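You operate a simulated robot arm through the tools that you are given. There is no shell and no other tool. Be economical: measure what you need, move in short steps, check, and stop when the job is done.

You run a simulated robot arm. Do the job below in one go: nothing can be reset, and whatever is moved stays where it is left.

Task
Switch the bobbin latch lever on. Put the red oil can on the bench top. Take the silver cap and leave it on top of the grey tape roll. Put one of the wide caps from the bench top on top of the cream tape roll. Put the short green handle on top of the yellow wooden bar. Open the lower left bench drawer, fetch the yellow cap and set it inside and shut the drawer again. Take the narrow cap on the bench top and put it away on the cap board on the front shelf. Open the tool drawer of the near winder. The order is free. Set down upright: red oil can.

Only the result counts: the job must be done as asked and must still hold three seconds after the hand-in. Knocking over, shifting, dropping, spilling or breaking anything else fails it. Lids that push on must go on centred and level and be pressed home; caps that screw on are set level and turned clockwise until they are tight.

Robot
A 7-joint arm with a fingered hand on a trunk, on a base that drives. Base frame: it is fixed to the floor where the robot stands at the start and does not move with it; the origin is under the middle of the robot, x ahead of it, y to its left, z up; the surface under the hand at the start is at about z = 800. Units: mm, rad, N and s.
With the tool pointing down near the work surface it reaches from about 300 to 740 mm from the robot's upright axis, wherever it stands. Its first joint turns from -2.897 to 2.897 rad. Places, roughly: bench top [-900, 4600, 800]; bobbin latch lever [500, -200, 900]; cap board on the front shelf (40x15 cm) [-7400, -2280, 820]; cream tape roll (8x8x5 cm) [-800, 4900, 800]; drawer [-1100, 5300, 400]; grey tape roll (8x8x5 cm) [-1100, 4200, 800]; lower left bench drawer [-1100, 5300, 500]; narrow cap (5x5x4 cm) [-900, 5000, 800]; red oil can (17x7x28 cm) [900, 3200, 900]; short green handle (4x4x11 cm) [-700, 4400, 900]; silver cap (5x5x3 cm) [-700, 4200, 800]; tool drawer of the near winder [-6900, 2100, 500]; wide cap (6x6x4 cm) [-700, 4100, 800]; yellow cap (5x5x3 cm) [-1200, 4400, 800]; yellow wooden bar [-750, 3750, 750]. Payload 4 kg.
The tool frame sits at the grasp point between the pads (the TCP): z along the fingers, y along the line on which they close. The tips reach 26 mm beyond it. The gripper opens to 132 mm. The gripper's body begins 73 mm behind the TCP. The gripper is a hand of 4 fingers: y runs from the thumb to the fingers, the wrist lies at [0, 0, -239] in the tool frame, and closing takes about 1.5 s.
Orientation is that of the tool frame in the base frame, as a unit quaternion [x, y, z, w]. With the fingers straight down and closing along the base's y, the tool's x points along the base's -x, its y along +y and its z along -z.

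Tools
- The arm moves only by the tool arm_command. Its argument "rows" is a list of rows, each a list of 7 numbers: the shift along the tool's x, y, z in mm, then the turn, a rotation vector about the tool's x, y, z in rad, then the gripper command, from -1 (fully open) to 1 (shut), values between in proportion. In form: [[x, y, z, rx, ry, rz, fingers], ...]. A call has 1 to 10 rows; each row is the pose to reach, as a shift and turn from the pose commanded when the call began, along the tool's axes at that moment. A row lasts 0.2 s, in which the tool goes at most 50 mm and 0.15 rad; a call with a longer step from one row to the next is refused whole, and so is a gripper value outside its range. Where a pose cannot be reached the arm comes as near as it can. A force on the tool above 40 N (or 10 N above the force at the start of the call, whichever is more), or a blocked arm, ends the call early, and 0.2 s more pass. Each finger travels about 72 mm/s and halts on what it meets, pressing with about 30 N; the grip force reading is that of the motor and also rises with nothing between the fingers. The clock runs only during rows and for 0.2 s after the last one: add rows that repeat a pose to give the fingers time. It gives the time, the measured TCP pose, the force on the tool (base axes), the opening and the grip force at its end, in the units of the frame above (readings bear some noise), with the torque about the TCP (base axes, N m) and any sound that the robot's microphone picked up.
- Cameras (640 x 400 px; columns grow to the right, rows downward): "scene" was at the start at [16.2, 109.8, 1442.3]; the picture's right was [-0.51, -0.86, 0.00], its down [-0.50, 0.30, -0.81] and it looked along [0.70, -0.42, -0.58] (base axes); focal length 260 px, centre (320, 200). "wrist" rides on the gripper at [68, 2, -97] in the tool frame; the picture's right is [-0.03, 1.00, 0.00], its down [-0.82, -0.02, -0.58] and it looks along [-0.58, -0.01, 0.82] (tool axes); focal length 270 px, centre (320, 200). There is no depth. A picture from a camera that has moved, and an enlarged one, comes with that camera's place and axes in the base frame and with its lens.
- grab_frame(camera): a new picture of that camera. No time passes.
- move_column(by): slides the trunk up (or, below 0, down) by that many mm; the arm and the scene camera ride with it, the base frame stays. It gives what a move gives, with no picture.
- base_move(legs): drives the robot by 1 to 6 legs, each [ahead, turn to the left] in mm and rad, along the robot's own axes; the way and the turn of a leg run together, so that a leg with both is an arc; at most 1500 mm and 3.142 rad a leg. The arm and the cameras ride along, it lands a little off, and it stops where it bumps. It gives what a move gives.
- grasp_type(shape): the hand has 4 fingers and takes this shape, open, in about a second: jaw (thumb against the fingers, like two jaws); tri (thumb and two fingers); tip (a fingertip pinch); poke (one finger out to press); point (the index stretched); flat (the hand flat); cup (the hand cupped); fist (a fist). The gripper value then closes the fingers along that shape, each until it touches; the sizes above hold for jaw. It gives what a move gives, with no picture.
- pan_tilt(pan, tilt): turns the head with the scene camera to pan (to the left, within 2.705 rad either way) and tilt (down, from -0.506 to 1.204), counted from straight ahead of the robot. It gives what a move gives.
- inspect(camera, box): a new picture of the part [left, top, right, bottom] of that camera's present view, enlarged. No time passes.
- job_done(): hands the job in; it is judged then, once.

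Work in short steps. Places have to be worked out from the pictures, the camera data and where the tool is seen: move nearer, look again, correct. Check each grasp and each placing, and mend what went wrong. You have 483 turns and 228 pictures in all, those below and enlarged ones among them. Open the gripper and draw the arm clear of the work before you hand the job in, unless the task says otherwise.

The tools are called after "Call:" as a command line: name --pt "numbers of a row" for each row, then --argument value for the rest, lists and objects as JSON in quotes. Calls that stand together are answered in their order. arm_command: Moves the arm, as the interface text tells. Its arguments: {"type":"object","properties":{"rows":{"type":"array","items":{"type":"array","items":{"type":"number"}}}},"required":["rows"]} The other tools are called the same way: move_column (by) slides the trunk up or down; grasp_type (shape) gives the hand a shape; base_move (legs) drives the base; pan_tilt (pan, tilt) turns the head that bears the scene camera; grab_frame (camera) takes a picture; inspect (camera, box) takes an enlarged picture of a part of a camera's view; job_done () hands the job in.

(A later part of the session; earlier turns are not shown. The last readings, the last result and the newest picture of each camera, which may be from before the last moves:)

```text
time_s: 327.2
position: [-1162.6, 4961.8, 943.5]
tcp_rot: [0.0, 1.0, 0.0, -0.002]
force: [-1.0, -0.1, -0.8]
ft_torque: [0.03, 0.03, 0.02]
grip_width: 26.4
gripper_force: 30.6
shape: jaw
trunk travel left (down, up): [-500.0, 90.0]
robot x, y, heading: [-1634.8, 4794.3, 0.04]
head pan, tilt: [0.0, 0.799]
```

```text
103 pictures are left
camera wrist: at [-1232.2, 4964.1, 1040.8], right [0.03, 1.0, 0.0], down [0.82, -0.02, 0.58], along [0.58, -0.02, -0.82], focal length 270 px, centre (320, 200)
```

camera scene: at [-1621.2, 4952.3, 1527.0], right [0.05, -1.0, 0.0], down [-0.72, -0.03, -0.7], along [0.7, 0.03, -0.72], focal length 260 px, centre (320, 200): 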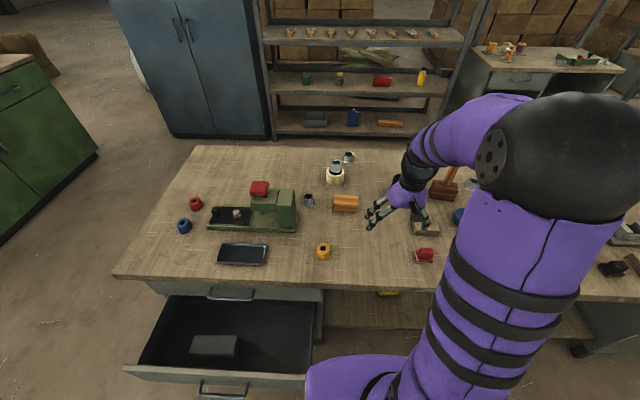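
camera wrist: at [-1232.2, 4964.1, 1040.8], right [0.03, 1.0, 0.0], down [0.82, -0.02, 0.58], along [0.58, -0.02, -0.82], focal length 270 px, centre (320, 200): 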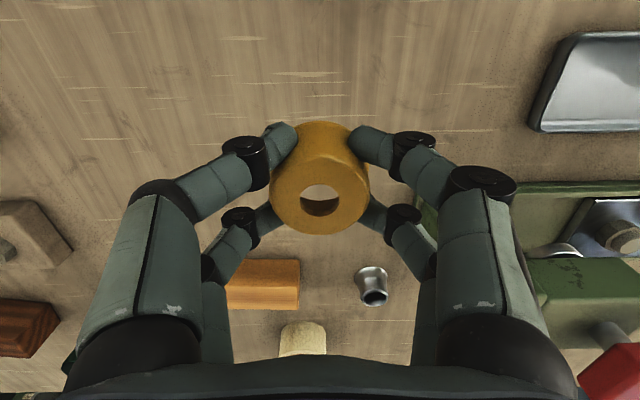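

Held. Move to above the open drawer at (-1385,5190).

Call:
arm_command --pt "30 28 0 0 0 0 1" --pt "60 57 0 0 0 0 1" --pt "90 85 0 0 0 0 1" --pt "120 114 0 0 0 0 1" --pt "150 142 0 0 0 0 1" --pt "180 171 0 0 0 0 1" --pt "205 200 0 0 0 0 1" --pt "222 228 0 0 0 0 1" --pt "222 228 0 0 0 0 1"

Call:
grab_frame --camera "wrist"

Call:
pan_tilt --pan 0.5 --tilt 0.9

Call:
grab_frame --camera "scene"

```text
time_s: 329.2
position: [-1379.0, 5191.0, 945.0]
tcp_rot: [0.001, 1.0, 0.0, -0.001]
force: [-0.2, -0.9, -0.1]
ft_torque: [0.01, -0.01, -0.06]
grip_width: 26.5
gripper_force: 30.3
shape: jaw
trunk travel left (down, up): [-500.0, 90.0]
robot x, y, heading: [-1636.1, 4799.3, 0.046]
head pan, tilt: [0.0, 0.799]
```

```text
102 pictures are left
camera wrist: at [-1448.3, 5192.5, 1041.8], right [0.03, 1.0, 0.0], down [0.82, -0.02, 0.58], along [0.58, -0.02, -0.82], focal length 270 px, centre (320, 200)
```

wrist: 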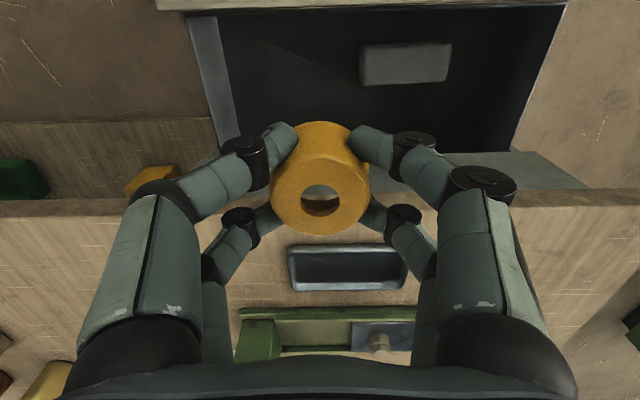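

```text
time_s: 330.1
position: [-1379.9, 5190.3, 944.1]
tcp_rot: [0.001, 1.0, 0.0, 0.0]
force: [-0.3, -0.7, 0.1]
ft_torque: [-0.01, -0.03, -0.01]
grip_width: 26.2
gripper_force: 29.7
shape: jaw
trunk travel left (down, up): [-500.0, 90.0]
robot x, y, heading: [-1636.4, 4796.0, 0.044]
head pan, tilt: [0.499, 0.901]
```

```text
101 pictures are left
camera scene: at [-1637.2, 4987.9, 1519.0], right [0.52, -0.86, 0.0], down [-0.67, -0.41, -0.62], along [0.53, 0.32, -0.78], focal length 260 px, centre (320, 200)
```

scene: 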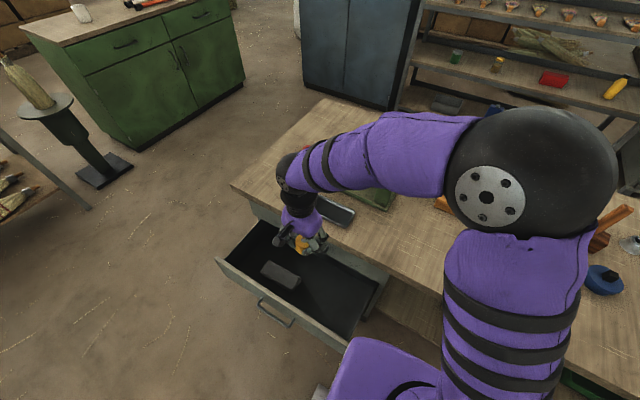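

Interior is clear at y≈5165. Shift 25 mm south and lower the trunk.

Call:
arm_command --pt "0 -25 0 0 0 0 1" --pt "0 -25 0 0 0 0 1"

Call:
move_column --by -320

Call:
grab_frame --camera "wrist"

Call:
grab_frame --camera "scene"

```text
time_s: 330.7
position: [-1378.8, 5165.8, 944.7]
tcp_rot: [0.001, 1.0, 0.0, -0.001]
force: [0.8, -0.1, 0.0]
ft_torque: [0.01, -0.01, 0.02]
grip_width: 26.3
gripper_force: 29.9
shape: jaw
trunk travel left (down, up): [-500.0, 90.0]
robot x, y, heading: [-1637.3, 4792.9, 0.046]
head pan, tilt: [0.499, 0.901]
```

```text
time_s: 333.7
position: [-1293.5, 5125.0, 705.6]
tcp_rot: [0.017, 0.995, -0.009, 0.095]
force: [-0.5, 1.6, -0.5]
ft_torque: [-0.2, -0.07, -0.05]
grip_width: 25.8
gripper_force: 29.8
shape: jaw
trunk travel left (down, up): [-207.0, 383.0]
robot x, y, heading: [-1579.0, 4853.2, 0.142]
head pan, tilt: [0.499, 0.901]
stopped: the arm was blocked; the commanded pose is now the measured one
```

```text
100 pictures are left
camera wrist: at [-1379.0, 5130.9, 788.6], right [0.06, 1.0, -0.01], down [0.69, -0.03, 0.72], along [0.72, -0.05, -0.69], focal length 270 px, centre (320, 200)
```

wrist: 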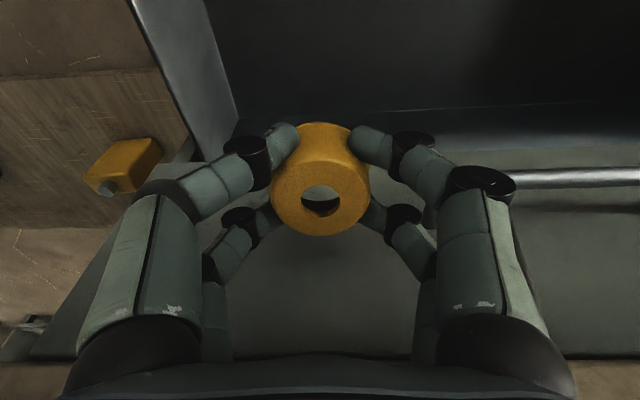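

```text
99 pictures are left
camera scene: at [-1693.8, 4875.7, 1275.3], right [0.6, -0.8, -0.06], down [-0.58, -0.38, -0.72], along [0.55, 0.47, -0.69], focal length 260 px, centre (320, 200)
```

scene: 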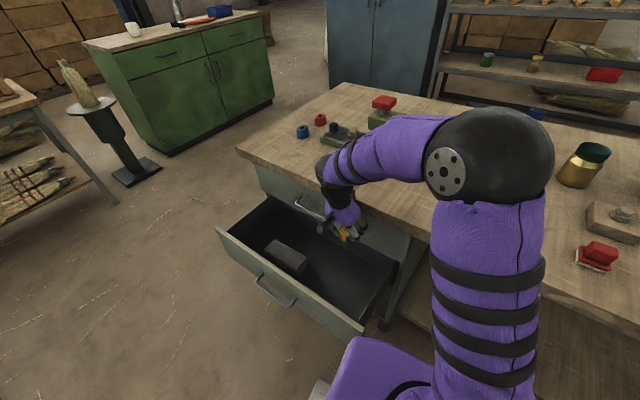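

The upper arm met the bench edge and the robot tilted. Raise the trunk back immediately.

Call:
move_column --by 290

Call:
grab_frame --camera "scene"

Call:
grab_frame --camera "wrist"

```text
time_s: 334.1
position: [-1297.0, 5166.1, 675.9]
tcp_rot: [-0.019, 0.991, -0.089, 0.095]
force: [-1.9, 0.0, -0.6]
ft_torque: [0.01, -0.07, 0.08]
grip_width: 26.1
gripper_force: 30.3
shape: jaw
trunk travel left (down, up): [-224.0, 366.0]
robot x, y, heading: [-1580.8, 4851.0, 0.14]
head pan, tilt: [0.499, 0.901]
stopped: the arm was blocked; the commanded pose is now the measured one
```

```text
98 pictures are left
camera scene: at [-1681.9, 4876.4, 1277.6], right [0.59, -0.8, -0.07], down [-0.59, -0.38, -0.72], along [0.55, 0.47, -0.69], focal length 260 px, centre (320, 200)
```

scene: 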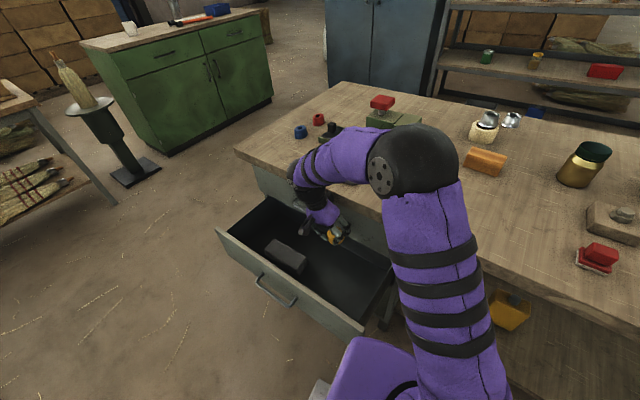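

```text
97 pictures are left
camera wrist: at [-1382.4, 5180.7, 756.6], right [0.01, 0.98, -0.18], down [0.69, 0.12, 0.71], along [0.72, -0.12, -0.68], focal length 270 px, centre (320, 200)
```

wrist: 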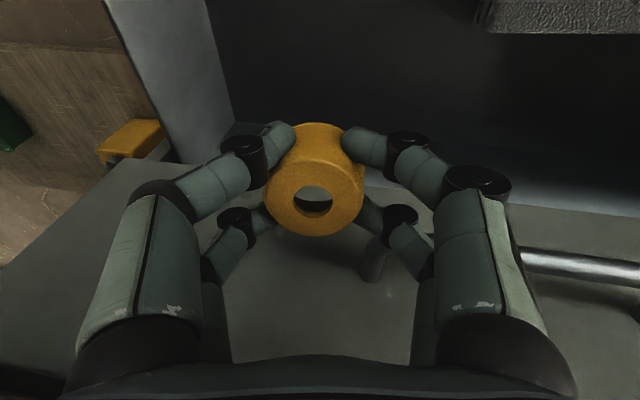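

The hand seems caught near the upper drawer handle while the elbow rests on the bench. Move the hand away from the cabinet (-x) in small steps.

Call:
arm_command --pt "10 0 0 0 0 0 1" --pt "20 0 0 0 0 0 1" --pt "30 0 0 0 0 0 1"

Call:
grab_frame --camera "scene"

```text
time_s: 334.4
position: [-1285.9, 5201.1, 604.1]
tcp_rot: [-0.04, 0.967, -0.247, 0.049]
force: [-117.2, -100.0, 133.9]
ft_torque: [9.19, -10.05, 2.39]
grip_width: 29.2
gripper_force: 30.2
shape: jaw
trunk travel left (down, up): [-224.0, 366.0]
robot x, y, heading: [-1581.9, 4853.5, 0.128]
head pan, tilt: [0.499, 0.901]
stopped in row 1: the arm was blocked; the commanded pose is now the measured one
```

```text
96 pictures are left
camera scene: at [-1633.8, 4975.1, 1256.1], right [0.59, -0.81, -0.03], down [-0.61, -0.42, -0.67], along [0.53, 0.41, -0.75], focal length 260 px, centre (320, 200)
```

scene: 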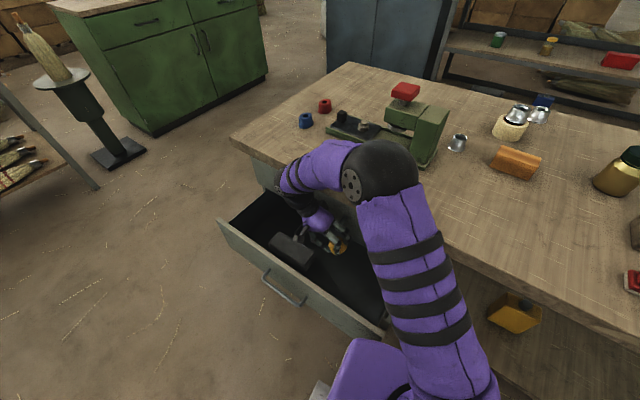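

Call:
move_column --by 30

Call:
grab_frame --camera "wrist"

```text
time_s: 334.6
position: [-1293.7, 5221.8, 561.4]
tcp_rot: [-0.057, 0.928, -0.368, 0.003]
force: [-119.9, 30.9, -77.3]
ft_torque: [-11.64, -11.81, 13.67]
grip_width: 25.8
gripper_force: 29.9
shape: jaw
trunk travel left (down, up): [-223.0, 367.0]
robot x, y, heading: [-1581.5, 4851.8, 0.134]
head pan, tilt: [0.499, 0.901]
stopped: the force on the tool passed its limit at 246 N (the readings are from after the stop); the commanded pose is now the measured one
```

```text
95 pictures are left
camera wrist: at [-1367.7, 5283.1, 633.9], right [-0.08, 0.72, -0.69], down [0.79, 0.47, 0.4], along [0.61, -0.51, -0.61], focal length 270 px, centre (320, 200)
```

wrist: 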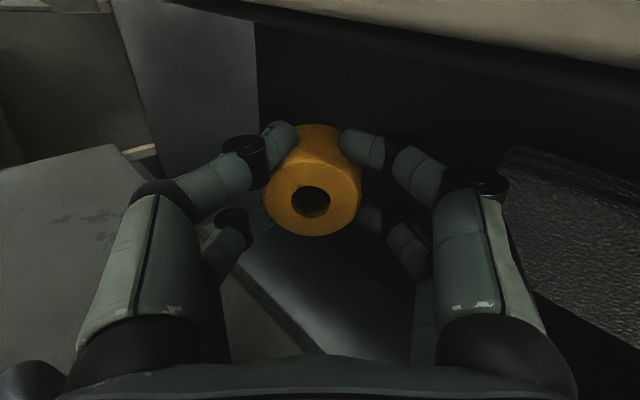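

Hold still a moment to see whether things settle.

Call:
arm_command --pt "0 0 0 0 0 0 1"

Call:
grab_frame --camera "scene"

```text
time_s: 335.0
position: [-1295.9, 5203.2, 592.5]
tcp_rot: [-0.042, 0.932, -0.359, 0.008]
force: [-87.4, 8.0, -37.9]
ft_torque: [-3.38, -5.86, 6.4]
grip_width: 25.8
gripper_force: 30.8
shape: jaw
trunk travel left (down, up): [-223.0, 367.0]
robot x, y, heading: [-1582.6, 4850.2, 0.132]
head pan, tilt: [0.499, 0.901]
```

```text
94 pictures are left
camera scene: at [-1602.9, 5044.9, 1241.2], right [0.59, -0.81, 0.0], down [-0.63, -0.46, -0.62], along [0.51, 0.36, -0.78], focal length 260 px, centre (320, 200)
```

scene: 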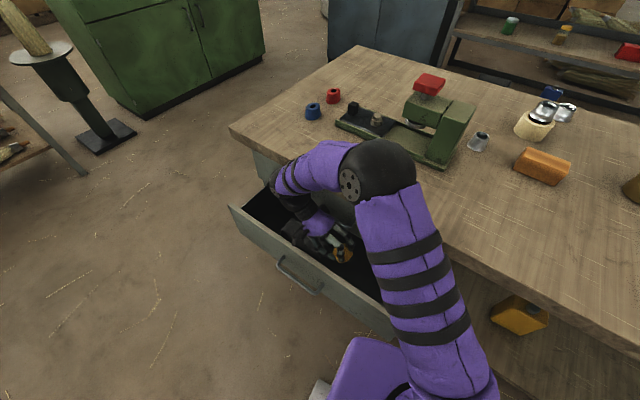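

Robot is level again; the hand is rolled and its wrist leans against the bench edge. Move the hand outward (-x) slowly.

Call:
arm_command --pt "10 0.7 -0.5 0 0 0 1" --pt "20 1.4 -0.9 0 0 0 1" --pt "30 2.2 -1.4 0 0 0 1" --pt "40 3 -1.8 0 0 0 1"

Call:
grab_frame --camera "scene"

```text
time_s: 336.0
position: [-1320.5, 5201.3, 596.6]
tcp_rot: [-0.033, 0.934, -0.355, 0.018]
force: [-0.5, 0.7, -0.5]
ft_torque: [0.01, 0.04, 0.01]
grip_width: 25.6
gripper_force: 29.9
shape: jaw
trunk travel left (down, up): [-223.0, 367.0]
robot x, y, heading: [-1587.8, 4853.3, 0.124]
head pan, tilt: [0.499, 0.901]
```

```text
93 pictures are left
camera scene: at [-1598.7, 5042.2, 1242.6], right [0.59, -0.81, 0.0], down [-0.63, -0.46, -0.62], along [0.5, 0.36, -0.78], focal length 260 px, centre (320, 200)
```

scene: 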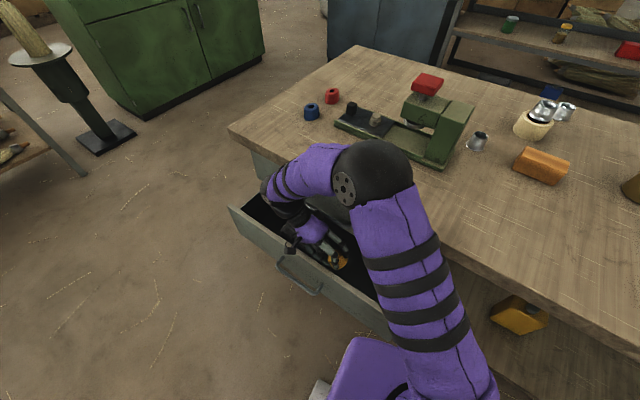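

Forces are zero now. Un-roll the hand while moving outward a little.

Call:
arm_command --pt "8 0.5 -0.4 -0.1 0 0 1" --pt "16 1 -0.8 -0.2 0 0 1" --pt "24 1.6 -1.1 -0.3 0 0 1" --pt "30 -8 -11 -0.4 0 0 1" --pt "30 -15 -18 -0.5 0 0 1"

Call:
grab_frame --camera "scene"

```text
time_s: 337.2
position: [-1351.2, 5199.4, 618.2]
tcp_rot: [-0.037, 0.993, -0.113, 0.009]
force: [-0.1, -0.4, 0.5]
ft_torque: [-0.06, -0.03, -0.01]
grip_width: 25.3
gripper_force: 30.8
shape: jaw
trunk travel left (down, up): [-223.0, 367.0]
robot x, y, heading: [-1578.6, 4857.4, 0.128]
head pan, tilt: [0.499, 0.901]
```

```text
92 pictures are left
camera scene: at [-1598.8, 5042.5, 1242.4], right [0.59, -0.81, 0.0], down [-0.63, -0.46, -0.62], along [0.5, 0.36, -0.78], focal length 260 px, centre (320, 200)
```

scene: 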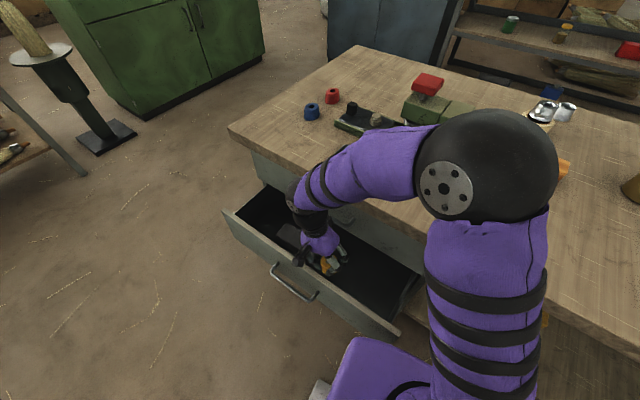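

Good. Finish un-rolling and shift toward y≈5165, x≈-1370.

Call:
arm_command --pt "8 -12 0 -0.1 0 0 1" --pt "16 -24 0 -0.2 0 0 1" --pt "20 -34 0 -0.23 0 -0.04 1" --pt "20 -34 0 -0.23 0 -0.06 1"

Call:
grab_frame --camera "wrist"

Call:
pan_tilt --pan 0.4 --tilt 1.0

Call:
grab_frame --camera "scene"

```text
time_s: 338.2
position: [-1370.5, 5164.6, 626.5]
tcp_rot: [-0.066, 0.998, 0.003, 0.001]
force: [0.0, -0.2, -1.1]
ft_torque: [0.03, 0.0, 0.02]
grip_width: 25.3
gripper_force: 30.0
shape: jaw
trunk travel left (down, up): [-223.0, 367.0]
robot x, y, heading: [-1581.2, 4852.5, 0.13]
head pan, tilt: [0.499, 0.901]
```

```text
91 pictures are left
camera wrist: at [-1437.8, 5156.2, 724.2], right [-0.11, 0.99, 0.0], down [0.81, 0.09, 0.58], along [0.57, 0.06, -0.82], focal length 270 px, centre (320, 200)
```

wrist: 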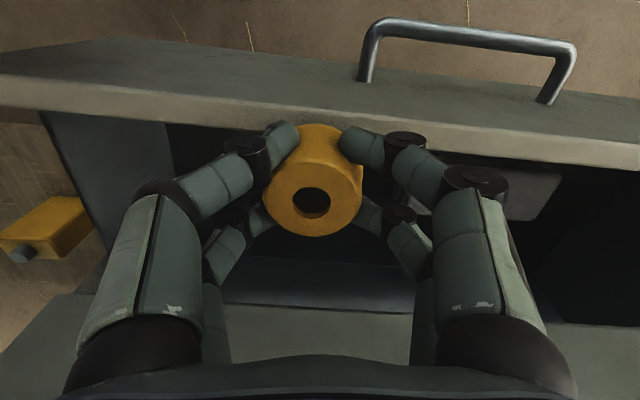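

```text
time_s: 338.9
position: [-1369.1, 5164.7, 627.2]
tcp_rot: [-0.066, 0.998, 0.001, 0.001]
force: [-0.1, 0.3, -0.3]
ft_torque: [0.02, 0.01, 0.01]
grip_width: 25.6
gripper_force: 30.5
shape: jaw
trunk travel left (down, up): [-223.0, 367.0]
robot x, y, heading: [-1578.0, 4853.1, 0.13]
head pan, tilt: [0.4, 1.0]
```

```text
90 pictures are left
camera scene: at [-1599.8, 5032.9, 1235.3], right [0.5, -0.86, 0.0], down [-0.73, -0.42, -0.54], along [0.47, 0.27, -0.84], focal length 260 px, centre (320, 200)
```

scene: 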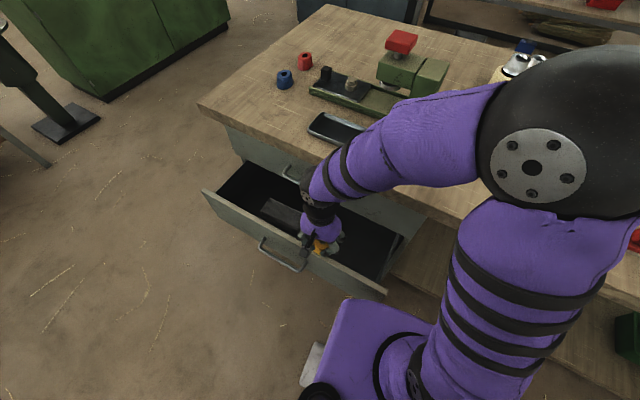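

The drawer was pushed in by ~60 mm (inner front at x≈-1391), still open. Shift to x≈-1342 and lower gradually.

Call:
arm_command --pt "-14 -2 0 0 0 0.05 1" --pt "-27 -4 0 0 0 0.1 1" --pt "-27 -4 15 0 0 0.13 1" --pt "-27 -4 30 0 0 0.13 1" --pt "-27 -4 45 0 0 0.13 1"

Call:
grab_frame --camera "wrist"

Call:
grab_frame --camera "scene"

```text
time_s: 340.1
position: [-1341.9, 5162.5, 581.9]
tcp_rot: [-0.001, 1.0, 0.001, 0.0]
force: [0.2, 0.7, -0.5]
ft_torque: [0.02, 0.02, -0.03]
grip_width: 25.4
gripper_force: 30.0
shape: jaw
trunk travel left (down, up): [-223.0, 367.0]
robot x, y, heading: [-1579.6, 4848.3, 0.131]
head pan, tilt: [0.4, 1.0]
```

```text
89 pictures are left
camera wrist: at [-1411.8, 5164.5, 678.7], right [0.02, 1.0, 0.0], down [0.82, -0.02, 0.58], along [0.58, -0.01, -0.82], focal length 270 px, centre (320, 200)
```

wrist: 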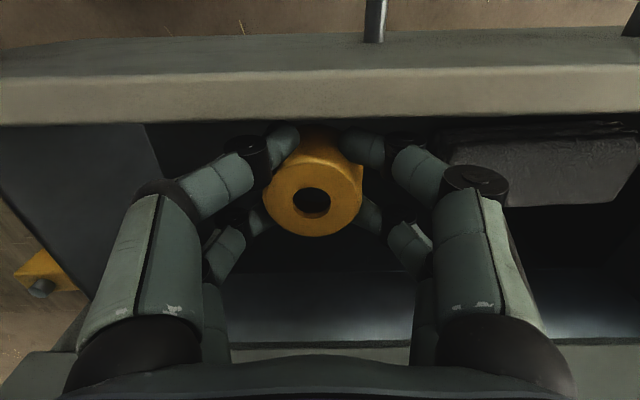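

```text
88 pictures are left
camera scene: at [-1599.8, 5032.8, 1235.3], right [0.5, -0.86, 0.0], down [-0.73, -0.42, -0.54], along [0.47, 0.27, -0.84], focal length 260 px, centre (320, 200)
```

scene: 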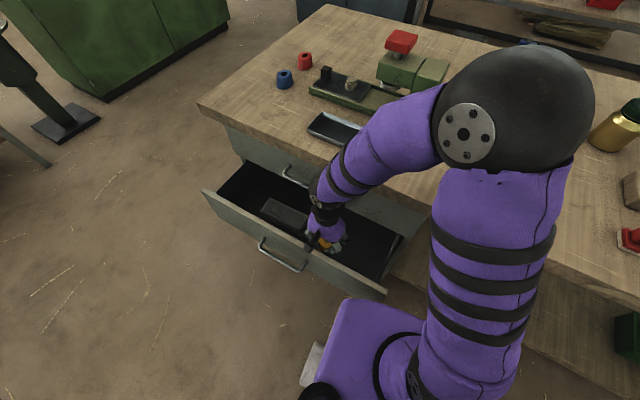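

Going well. Lower further in steps.

Call:
arm_command --pt "0 0 15 0 0 0 1" --pt "0 0 30 0 0 0 1" --pt "0 0 45 0 0 0 1" --pt "0 0 55 0 0 0 1"

Call:
grab_frame --camera "wrist"

Call:
grab_frame --camera "scene"

```text
time_s: 341.1
position: [-1341.8, 5163.5, 526.6]
tcp_rot: [-0.002, 1.0, 0.001, 0.001]
force: [0.4, -0.1, -0.8]
ft_torque: [0.03, 0.02, -0.01]
grip_width: 25.4
gripper_force: 30.2
shape: jaw
trunk travel left (down, up): [-223.0, 367.0]
robot x, y, heading: [-1583.6, 4852.3, 0.126]
head pan, tilt: [0.4, 1.0]
```

```text
87 pictures are left
camera wrist: at [-1411.4, 5165.0, 623.2], right [0.02, 1.0, 0.0], down [0.82, -0.02, 0.58], along [0.58, -0.01, -0.82], focal length 270 px, centre (320, 200)
```

wrist: 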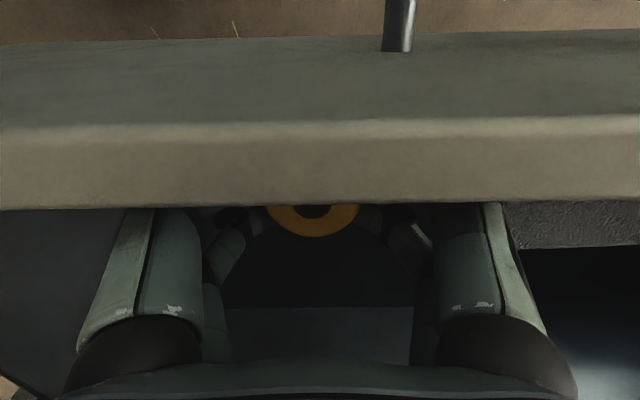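

```text
86 pictures are left
camera scene: at [-1599.8, 5032.8, 1235.3], right [0.5, -0.86, 0.0], down [-0.73, -0.42, -0.54], along [0.47, 0.27, -0.84], focal length 260 px, centre (320, 200)
```

scene: 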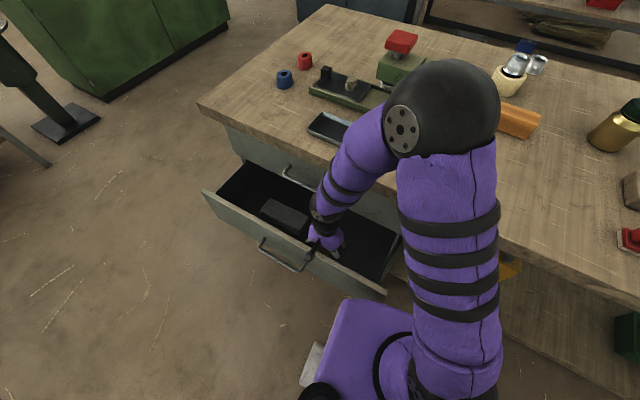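

The wrist camera would meet the drawer's rim, so I push the drawer open again from inside by moving -x.

Call:
arm_command --pt "10 0 0 0 0 0 1" --pt "20 0 0 0 0 0 1" --pt "30 0 0 0 0 0 1" --pt "40 0 0 0 0 0 1" --pt "50 0 0 0 0 0 1" --pt "60 0 0 0 0 0 1" --pt "68 0 0 0 0 0 1"

Call:
grab_frame --camera "scene"

```text
time_s: 341.9
position: [-1360.1, 5165.6, 526.4]
tcp_rot: [0.003, 1.0, 0.003, 0.005]
force: [10.2, -0.3, -3.0]
ft_torque: [0.04, 0.01, 0.21]
grip_width: 25.0
gripper_force: 30.6
shape: jaw
trunk travel left (down, up): [-223.0, 367.0]
robot x, y, heading: [-1583.2, 4854.9, 0.133]
head pan, tilt: [0.4, 1.0]
stopped in row 3: the force on the tool passed its limit at 51 N (the readings are from after the stop); the commanded pose is now the measured one
```

```text
85 pictures are left
camera scene: at [-1599.7, 5033.1, 1235.2], right [0.5, -0.86, 0.0], down [-0.73, -0.42, -0.54], along [0.47, 0.27, -0.84], focal length 260 px, centre (320, 200)
```

scene: 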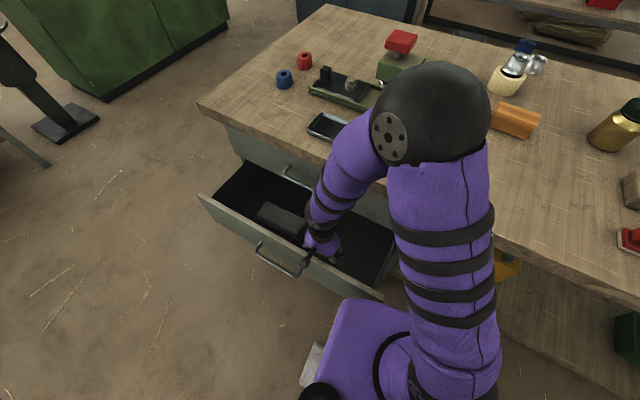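

The base probably blocks the drawer front. Instead, lower the hand a bit more here, watching the force.

Call:
arm_command --pt "-18 0 0 0 0 0 1" --pt "-22 0 5 0 0 0 1" --pt "-22 0 10 0 0 0 1"

Call:
arm_command --pt "0 0 3 0 0 0 1" --pt "0 0 6 0 0 0 1"

Call:
arm_command --pt "0 0 3 0 0 0 1" --pt "0 0 6 0 0 0 1"

```text
time_s: 342.7
position: [-1340.6, 5163.5, 516.8]
tcp_rot: [0.003, 1.0, 0.002, 0.004]
force: [-0.5, -1.0, -0.2]
ft_torque: [0.0, 0.01, -0.02]
grip_width: 25.1
gripper_force: 29.8
shape: jaw
trunk travel left (down, up): [-223.0, 367.0]
robot x, y, heading: [-1581.4, 4851.8, 0.128]
head pan, tilt: [0.4, 1.0]
```

```text
time_s: 343.3
position: [-1340.3, 5164.9, 510.4]
tcp_rot: [0.002, 1.0, 0.003, 0.004]
force: [-0.5, 0.3, 0.0]
ft_torque: [-0.01, 0.03, -0.01]
grip_width: 24.9
gripper_force: 29.9
shape: jaw
trunk travel left (down, up): [-223.0, 367.0]
robot x, y, heading: [-1581.1, 4853.3, 0.124]
head pan, tilt: [0.4, 1.0]
```

```text
time_s: 343.9
position: [-1340.2, 5164.7, 503.8]
tcp_rot: [0.003, 1.0, 0.002, 0.004]
force: [0.2, 0.0, -0.7]
ft_torque: [-0.02, -0.01, 0.02]
grip_width: 24.9
gripper_force: 29.8
shape: jaw
trunk travel left (down, up): [-223.0, 367.0]
robot x, y, heading: [-1580.7, 4856.7, 0.127]
head pan, tilt: [0.4, 1.0]
```

No contact so far; continue.

Call:
arm_command --pt "0 0 4 0 0 0 1" --pt "0 0 8 0 0 0 1"

Call:
arm_command --pt "0 0 4 0 0 0 1" --pt "0 0 8 0 0 0 1"

Call:
inspect --camera "scene" --box '[190, 140, 410, 310]'

```text
time_s: 344.5
position: [-1338.8, 5164.5, 496.3]
tcp_rot: [0.002, 1.0, 0.003, 0.005]
force: [0.0, 0.6, -0.4]
ft_torque: [0.0, -0.01, -0.05]
grip_width: 24.9
gripper_force: 29.4
shape: jaw
trunk travel left (down, up): [-223.0, 367.0]
robot x, y, heading: [-1580.0, 4851.3, 0.126]
head pan, tilt: [0.4, 1.0]
```

```text
time_s: 345.1
position: [-1340.4, 5166.1, 488.6]
tcp_rot: [0.003, 1.0, 0.004, 0.005]
force: [0.4, 0.2, -0.6]
ft_torque: [-0.01, 0.0, 0.02]
grip_width: 25.1
gripper_force: 30.1
shape: jaw
trunk travel left (down, up): [-223.0, 367.0]
robot x, y, heading: [-1580.6, 4849.9, 0.123]
head pan, tilt: [0.4, 1.0]
```

```text
2.35 times, centred on (300, 225) of scene
camera zoom: at [-1599.7, 5032.9, 1235.3], right [0.5, -0.86, 0.0], down [-0.73, -0.42, -0.54], along [0.47, 0.27, -0.84], focal length 611 px, centre (367, 141)
```

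zoom: 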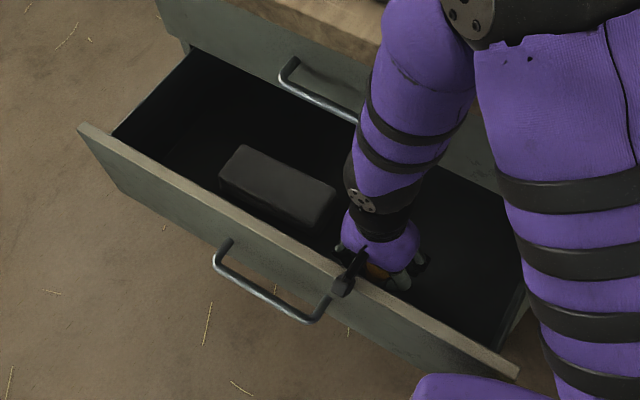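

Call:
arm_command --pt "0 0 4 0 0 0 1" --pt "0 0 8 0 0 0 1"

Call:
arm_command --pt "0 0 3 0 0 0 1" --pt "0 0 6 0 0 0 1"

Call:
grab_frame --camera "scene"

```text
time_s: 345.6
position: [-1339.6, 5166.7, 485.6]
tcp_rot: [0.002, 1.0, 0.006, 0.007]
force: [-2.3, -3.0, 38.5]
ft_torque: [0.46, 2.71, 0.24]
grip_width: 25.2
gripper_force: 30.2
shape: jaw
trunk travel left (down, up): [-223.0, 367.0]
robot x, y, heading: [-1582.2, 4853.6, 0.13]
head pan, tilt: [0.4, 1.0]
stopped in row 2: the force on the tool passed its limit at 50 N (the readings are from after the stop); the commanded pose is now the measured one
```

```text
time_s: 346.2
position: [-1339.8, 5165.5, 479.5]
tcp_rot: [0.003, 1.0, 0.004, 0.006]
force: [-0.9, 0.2, -0.4]
ft_torque: [0.01, -0.02, 0.02]
grip_width: 24.9
gripper_force: 29.7
shape: jaw
trunk travel left (down, up): [-223.0, 367.0]
robot x, y, heading: [-1579.8, 4851.8, 0.126]
head pan, tilt: [0.4, 1.0]
```

```text
83 pictures are left
camera scene: at [-1599.7, 5032.9, 1235.2], right [0.5, -0.86, 0.0], down [-0.73, -0.42, -0.54], along [0.47, 0.27, -0.84], focal length 260 px, centre (320, 200)
```

scene: 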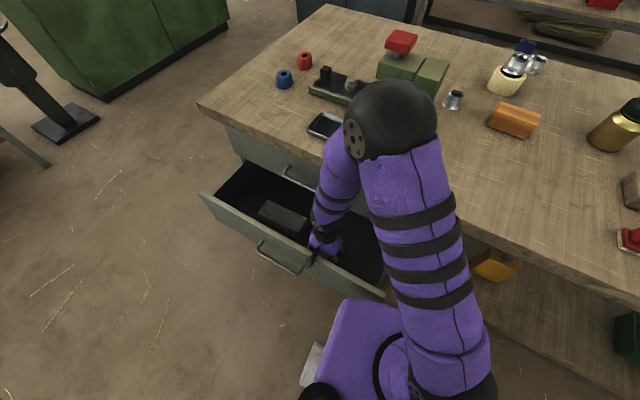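

Elbow is now close to the bench top, so release here (cap bottom ≈446, close to the drawer floor), opening only halfway.

Call:
arm_command --pt "0 0 0 0 0 0 0.6" --pt "0 0 0 0 0 0 0.35" --pt "0 0 0 0 0 0 0.1" --pt "0 0 0 0 0 0 -0.1" --pt "0 0 0 0 0 0 -0.1"

Call:
arm_command --pt "0 0 -20 0 0 0 -0.1" --pt "0 0 -45 0 0 0 -0.1" --pt "0 0 -70 0 0 0 -0.1" --pt "0 0 -100 0 0 0 -0.1" --pt "0 0 -130 0 0 0 -0.1"

Call:
grab_frame --camera "wrist"

Call:
grab_frame --camera "scene"

```text
time_s: 347.4
position: [-1339.7, 5165.5, 480.2]
tcp_rot: [0.002, 1.0, 0.005, 0.007]
force: [-1.0, -1.0, -0.6]
ft_torque: [0.0, -0.01, -0.01]
grip_width: 72.1
gripper_force: 0.0
shape: jaw
trunk travel left (down, up): [-223.0, 367.0]
robot x, y, heading: [-1582.0, 4851.6, 0.129]
head pan, tilt: [0.4, 1.0]
```

```text
time_s: 348.6
position: [-1340.5, 5165.6, 606.7]
tcp_rot: [0.001, 1.0, 0.003, 0.006]
force: [0.7, -0.1, -0.2]
ft_torque: [0.01, 0.0, 0.0]
grip_width: 72.2
gripper_force: 0.1
shape: jaw
trunk travel left (down, up): [-223.0, 367.0]
robot x, y, heading: [-1580.2, 4854.0, 0.126]
head pan, tilt: [0.4, 1.0]
```

```text
82 pictures are left
camera wrist: at [-1410.2, 5167.2, 702.9], right [0.03, 1.0, 0.01], down [0.81, -0.03, 0.59], along [0.59, -0.01, -0.81], focal length 270 px, centre (320, 200)
```

wrist: 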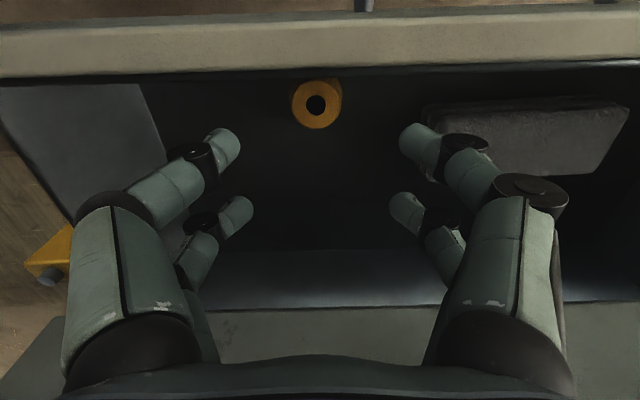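

```text
81 pictures are left
camera scene: at [-1599.5, 5033.1, 1235.2], right [0.5, -0.86, 0.0], down [-0.73, -0.42, -0.54], along [0.47, 0.27, -0.84], focal length 260 px, centre (320, 200)
```

scene: 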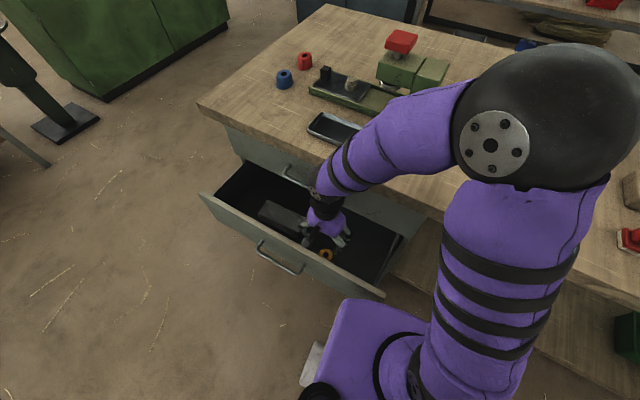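

The cap stands inside the drawer. Raise the hand out and raise the trunk.

Call:
arm_command --pt "15 0 -30 0 0 0 -0.1" --pt "30 0 -65 0 0 0 -0.1" --pt "40 0 -100 0 0 0 -0.1" --pt "40 0 -130 0 0 0 -0.1"

Call:
move_column --by 250

Call:
grab_frame --camera "scene"

```text
time_s: 349.6
position: [-1383.6, 5163.2, 738.5]
tcp_rot: [0.002, 1.0, 0.004, 0.005]
force: [-0.1, -0.7, -0.2]
ft_torque: [0.01, 0.02, -0.02]
grip_width: 72.4
gripper_force: 0.0
shape: jaw
trunk travel left (down, up): [-223.0, 367.0]
robot x, y, heading: [-1580.2, 4853.4, 0.126]
head pan, tilt: [0.4, 1.0]
```

```text
time_s: 352.2
position: [-1383.3, 5162.9, 988.7]
tcp_rot: [0.002, 1.0, 0.005, 0.006]
force: [-0.7, -0.6, 0.2]
ft_torque: [-0.02, 0.01, 0.01]
grip_width: 72.2
gripper_force: 0.1
shape: jaw
trunk travel left (down, up): [-473.0, 117.0]
robot x, y, heading: [-1581.5, 4852.5, 0.127]
head pan, tilt: [0.4, 1.0]
```

```text
80 pictures are left
camera scene: at [-1599.7, 5032.9, 1485.3], right [0.5, -0.86, 0.0], down [-0.73, -0.42, -0.54], along [0.47, 0.27, -0.84], focal length 260 px, centre (320, 200)
```

scene: 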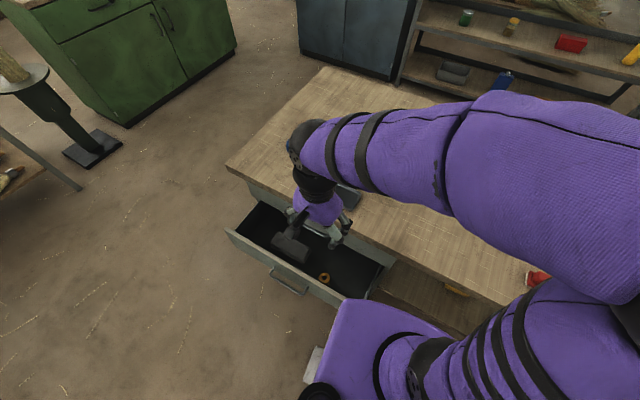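

Now reposition in front of the drawer to push it shut.

Call:
base_move --legs '[[-400, 0], [0, 1.444], [480, 0], [0, -1.571]]'

Call:
arm_command --pt "0 0 0 0 -0.15 0 1" --pt "0 0 0 0 -0.3 0 1" --pt "0 0 0 0 -0.45 0 1" --pt "0 0 0 0 -0.6 0 1" --pt "0 0 0 0 -0.75 0 1" --pt "0 0 0 0 -0.9 0 1" --pt "0 0 0 0 -1.05 0 1" --pt "0 0 0 0 -1.2 0 1" --pt "0 0 0 0 -1.35 0 1" --pt "0 0 0 0 -1.5 0 1"

Call:
pan_tilt --pan 0.1 --tilt 0.8

Call:
grab_frame --camera "scene"

```text
time_s: 365.1
position: [-1743.3, 5559.3, 988.3]
tcp_rot: [0.054, 0.998, 0.004, 0.006]
force: [0.2, 0.3, 0.0]
ft_torque: [-0.04, 0.01, 0.01]
grip_width: 72.1
gripper_force: 0.1
shape: jaw
trunk travel left (down, up): [-473.0, 117.0]
robot x, y, heading: [-1972.8, 5273.9, 0.021]
head pan, tilt: [0.4, 1.0]
```

```text
time_s: 367.3
position: [-1743.2, 5557.6, 988.7]
tcp_rot: [0.043, 0.726, -0.034, 0.686]
force: [-0.7, 0.0, 0.2]
ft_torque: [0.03, 0.01, 0.02]
grip_width: 0.0
gripper_force: 29.9
shape: jaw
trunk travel left (down, up): [-473.0, 117.0]
robot x, y, heading: [-1974.7, 5272.0, 0.019]
head pan, tilt: [0.4, 1.0]
```

```text
time_s: 368.1
position: [-1743.3, 5558.1, 988.5]
tcp_rot: [0.044, 0.726, -0.035, 0.685]
force: [-0.9, -0.6, 0.5]
ft_torque: [0.0, 0.02, 0.0]
grip_width: 0.1
gripper_force: 30.0
shape: jaw
trunk travel left (down, up): [-473.0, 117.0]
robot x, y, heading: [-1973.5, 5271.1, 0.021]
head pan, tilt: [0.099, 0.799]
```

```text
79 pictures are left
camera scene: at [-1955.7, 5434.0, 1500.4], right [0.12, -0.99, 0.0], down [-0.71, -0.09, -0.7], along [0.69, 0.08, -0.72], focal length 260 px, centre (320, 200)
```

scene: 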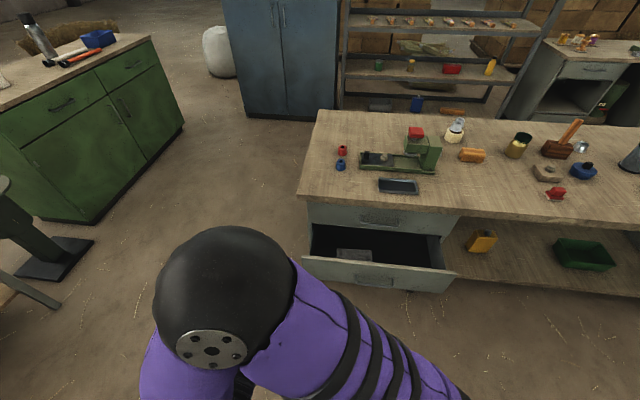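

Call:
arm_command --pt "0 -40 26 -0.02 -0.01 0 1" --pt "0 -79 52 -0.04 -0.02 0 1" --pt "0 -118 78 -0.06 -0.04 0 1" --pt "0 -157 104 -0.08 -0.06 0 1" --pt "0 -196 130 -0.11 -0.08 0 1" --pt "0 -235 156 -0.11 -0.08 0 1" --pt "0 -274 181 -0.11 -0.08 0 1"

Call:
move_column --by -400

Call:
grab_frame --camera "scene"

```text
time_s: 369.6
position: [-1598.3, 5531.4, 865.4]
tcp_rot: [0.116, 0.726, 0.231, 0.637]
force: [0.2, 0.8, 0.4]
ft_torque: [-0.01, 0.01, -0.05]
grip_width: 0.1
gripper_force: 29.9
shape: jaw
out of reach, approached as far as the arm can: row 1, 2, 3, 4, 5, 6, 7
trunk travel left (down, up): [-473.0, 117.0]
robot x, y, heading: [-1969.2, 5270.5, 0.025]
head pan, tilt: [0.099, 0.799]
stopped in row 7: the arm was blocked; the commanded pose is now the measured one
```

```text
time_s: 373.4
position: [-1596.1, 5530.5, 464.1]
tcp_rot: [0.116, 0.726, 0.231, 0.637]
force: [0.6, 0.7, -0.9]
ft_torque: [0.0, 0.03, 0.0]
grip_width: 0.0
gripper_force: 29.9
shape: jaw
trunk travel left (down, up): [-73.0, 517.0]
robot x, y, heading: [-1971.7, 5272.1, 0.02]
head pan, tilt: [0.099, 0.799]
```

```text
78 pictures are left
camera scene: at [-1955.6, 5433.9, 1100.5], right [0.12, -0.99, 0.0], down [-0.71, -0.09, -0.7], along [0.69, 0.08, -0.72], focal length 260 px, centre (320, 200)
```

scene: 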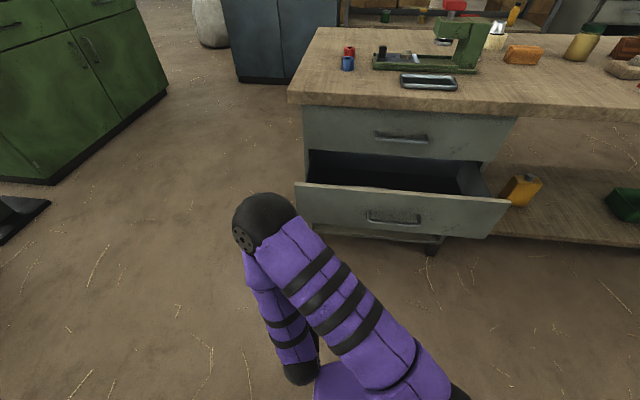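

The arm folded into an awkward posture. Raise, and bring the hand back to a tool-down pose in front.

Call:
move_column --by 400

Call:
arm_command --pt "-21 -14 -5 0.05 0.139 -0.025 1" --pt "-43 -28 -11 0.1 0.278 -0.05 1" --pt "-64 -42 -16 0.15 0.417 -0.075 1" --pt "-86 -56 -21 0.2 0.556 -0.1 1" --pt "-107 -70 -26 0.25 0.695 -0.125 1" --pt "-129 -83 -32 0.3 0.834 -0.15 1" --pt "-150 -97 -37 0.35 0.973 -0.175 1" --pt "-172 -111 -42 0.4 1.112 -0.2 1" --pt "-193 -125 -48 0.45 1.25 -0.225 1" --pt "-215 -139 -53 0.5 1.39 -0.25 1"

Call:
grab_frame --camera "scene"

```text
time_s: 377.3
position: [-1595.8, 5531.0, 863.7]
tcp_rot: [0.116, 0.726, 0.231, 0.637]
force: [0.3, -0.7, -0.7]
ft_torque: [-0.02, -0.01, 0.01]
grip_width: 0.0
gripper_force: 30.4
shape: jaw
trunk travel left (down, up): [-473.0, 117.0]
robot x, y, heading: [-1976.8, 5269.0, 0.026]
head pan, tilt: [0.099, 0.799]
```

```text
time_s: 379.5
position: [-1596.9, 5301.0, 986.7]
tcp_rot: [0.001, 1.0, 0.006, 0.006]
force: [-0.1, -0.3, 0.2]
ft_torque: [-0.02, -0.02, 0.0]
grip_width: 0.0
gripper_force: 29.4
shape: jaw
out of reach, approached as far as the arm can: row 1, 2, 3, 4, 5, 6, 7
trunk travel left (down, up): [-473.0, 117.0]
robot x, y, heading: [-1969.9, 5271.6, 0.02]
head pan, tilt: [0.099, 0.799]
```

```text
77 pictures are left
camera scene: at [-1955.5, 5433.7, 1500.4], right [0.12, -0.99, 0.0], down [-0.71, -0.09, -0.7], along [0.69, 0.08, -0.72], focal length 260 px, centre (320, 200)
```

scene: 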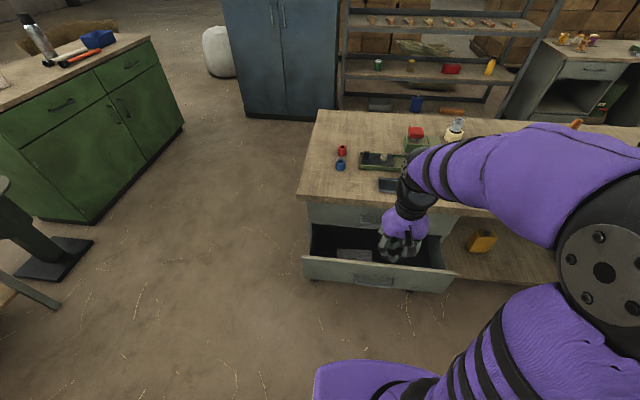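

Posture is good again. Repeat the yaw-and-pitch sequence used before, with the fist closed.

Call:
arm_command --pt "0 -4 0 0 0 0.15 1" --pt "0 -8 0 0 0 0.3 1" --pt "0 -12 0 0 0 0.45 1" --pt "0 -16 0 0 0 0.6 1" --pt "0 -20 0 0 0 0.75 1" --pt "0 -25 0 0 0 0.9 1" --pt "0 -30 0 0 0 1.05 1" --pt "0 -35 0 0 0 1.2 1" --pt "0 -40 0 0 0 1.35 1" --pt "0 -45 0 0 0 1.5 1"

Call:
arm_command --pt "0 10 0 0 0 0.05 1" --pt "0 20 0 -0.14 0 0 1" --pt "0 40 0 -0.28 0 0 1" --pt "0 60 0 -0.42 0 0 1" --pt "0 80 0 -0.56 0 0 1" --pt "0 100 0 -0.7 0 0 1" --pt "0 120 0 -0.84 0 0 1" --pt "0 140 0 -0.98 0 0 1" --pt "0 150 0 -1.12 0 0 1" --pt "0 150 0 -1.26 0 0 1"

Call:
base_move --legs '[[-170, 0]]'

Call:
move_column --by -400

Call:
grab_frame --camera "scene"

```text
time_s: 381.7
position: [-1596.9, 5254.5, 988.3]
tcp_rot: [0.683, 0.73, 0.009, 0.003]
force: [0.5, 0.8, 0.2]
ft_torque: [-0.03, -0.01, -0.02]
grip_width: 0.0
gripper_force: 30.1
shape: jaw
trunk travel left (down, up): [-473.0, 117.0]
robot x, y, heading: [-1973.3, 5272.4, 0.018]
head pan, tilt: [0.099, 0.799]
```

```text
time_s: 384.1
position: [-1416.7, 5220.4, 993.5]
tcp_rot: [0.573, 0.562, 0.423, 0.421]
force: [-0.7, -1.8, -0.2]
ft_torque: [0.02, 0.0, 0.09]
grip_width: 0.0
gripper_force: 29.7
shape: jaw
out of reach, approached as far as the arm can: row 6, 7, 8, 9, 10
trunk travel left (down, up): [-473.0, 117.0]
robot x, y, heading: [-1970.1, 5271.4, 0.023]
head pan, tilt: [0.099, 0.799]
stopped in row 10: the arm was blocked; the commanded pose is now the measured one
```

```text
time_s: 385.5
position: [-1586.4, 5219.1, 992.8]
tcp_rot: [0.573, 0.563, 0.421, 0.421]
force: [0.3, -0.1, 0.0]
ft_torque: [0.05, -0.04, 0.01]
grip_width: 0.0
gripper_force: 30.1
shape: jaw
trunk travel left (down, up): [-473.0, 117.0]
robot x, y, heading: [-2143.4, 5263.3, 0.014]
head pan, tilt: [0.099, 0.799]
```

```text
time_s: 389.4
position: [-1585.8, 5217.9, 595.2]
tcp_rot: [0.573, 0.563, 0.421, 0.421]
force: [-0.9, -0.1, -0.2]
ft_torque: [0.0, 0.01, -0.02]
grip_width: 0.0
gripper_force: 29.9
shape: jaw
trunk travel left (down, up): [-73.0, 517.0]
robot x, y, heading: [-2142.6, 5269.4, 0.019]
head pan, tilt: [0.099, 0.799]
```

```text
76 pictures are left
camera scene: at [-2125.3, 5430.2, 1100.5], right [0.12, -0.99, 0.0], down [-0.71, -0.08, -0.7], along [0.69, 0.08, -0.72], focal length 260 px, centre (320, 200)
```

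scene: 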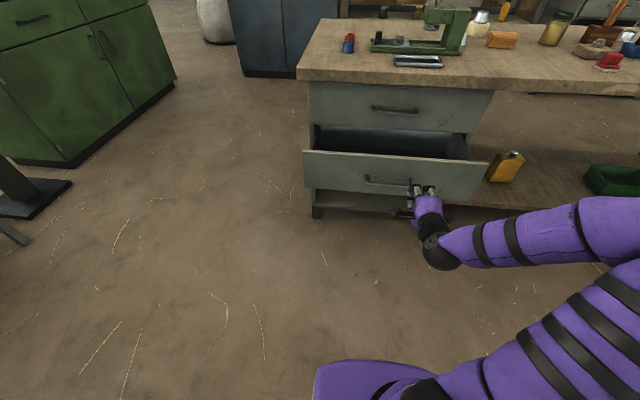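

Lower 65 mm more so the fist meets the front panel, then push forward by driving.

Call:
move_column --by -65

Call:
base_move --legs '[[140, 0]]'

Call:
grab_frame --camera "scene"

```text
time_s: 390.4
position: [-1587.1, 5219.5, 529.1]
tcp_rot: [0.573, 0.563, 0.421, 0.422]
force: [-0.7, 0.3, -0.8]
ft_torque: [-0.01, 0.0, -0.01]
grip_width: 0.2
gripper_force: 29.7
shape: jaw
trunk travel left (down, up): [-8.0, 582.0]
robot x, y, heading: [-2143.2, 5264.9, 0.021]
head pan, tilt: [0.099, 0.799]
```

```text
time_s: 391.7
position: [-1448.3, 5220.3, 529.4]
tcp_rot: [0.574, 0.563, 0.42, 0.421]
force: [-0.4, 0.8, 0.0]
ft_torque: [0.01, -0.01, 0.0]
grip_width: 0.0
gripper_force: 30.2
shape: jaw
trunk travel left (down, up): [-8.0, 582.0]
robot x, y, heading: [-2008.4, 5268.6, 0.02]
head pan, tilt: [0.099, 0.799]
```

```text
75 pictures are left
camera scene: at [-1987.7, 5432.7, 1035.4], right [0.12, -0.99, 0.0], down [-0.71, -0.08, -0.7], along [0.69, 0.08, -0.72], focal length 260 px, centre (320, 200)
```

scene: 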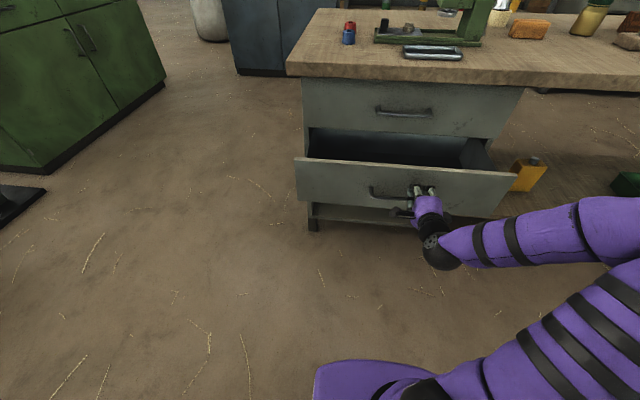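

Call:
base_move --legs '[[70, 0]]'

Call:
base_move --legs '[[70, 0]]'

Call:
inspect --camera "scene" --box '[270, 70, 530, 270]'

```text
time_s: 392.7
position: [-1379.2, 5222.8, 528.5]
tcp_rot: [0.574, 0.563, 0.421, 0.42]
force: [-0.4, -0.2, -0.2]
ft_torque: [-0.02, -0.01, -0.04]
grip_width: 0.0
gripper_force: 30.3
shape: jaw
trunk travel left (down, up): [-8.0, 582.0]
robot x, y, heading: [-1935.7, 5270.7, 0.019]
head pan, tilt: [0.099, 0.799]
```

```text
time_s: 393.8
position: [-1305.2, 5223.3, 528.0]
tcp_rot: [0.574, 0.562, 0.421, 0.421]
force: [-0.1, 0.7, -0.2]
ft_torque: [-0.01, 0.02, -0.01]
grip_width: 0.0
gripper_force: 30.2
shape: jaw
trunk travel left (down, up): [-8.0, 582.0]
robot x, y, heading: [-1863.2, 5273.3, 0.01]
head pan, tilt: [0.099, 0.799]
```

```text
2.00 times, centred on (400, 170) of scene
camera zoom: at [-1844.4, 5435.3, 1035.4], right [0.12, -0.99, 0.0], down [-0.71, -0.08, -0.7], along [0.69, 0.08, -0.72], focal length 519 px, centre (160, 260)
```

zoom: 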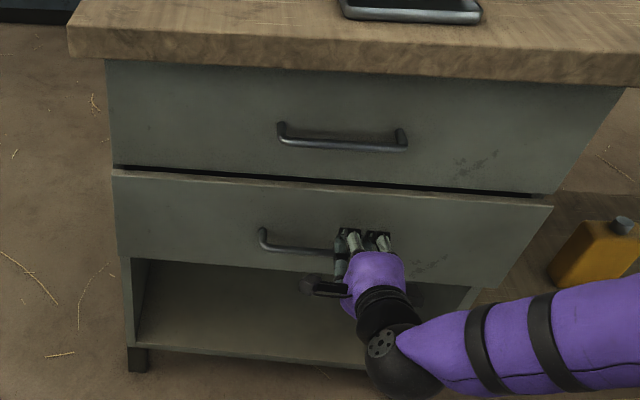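

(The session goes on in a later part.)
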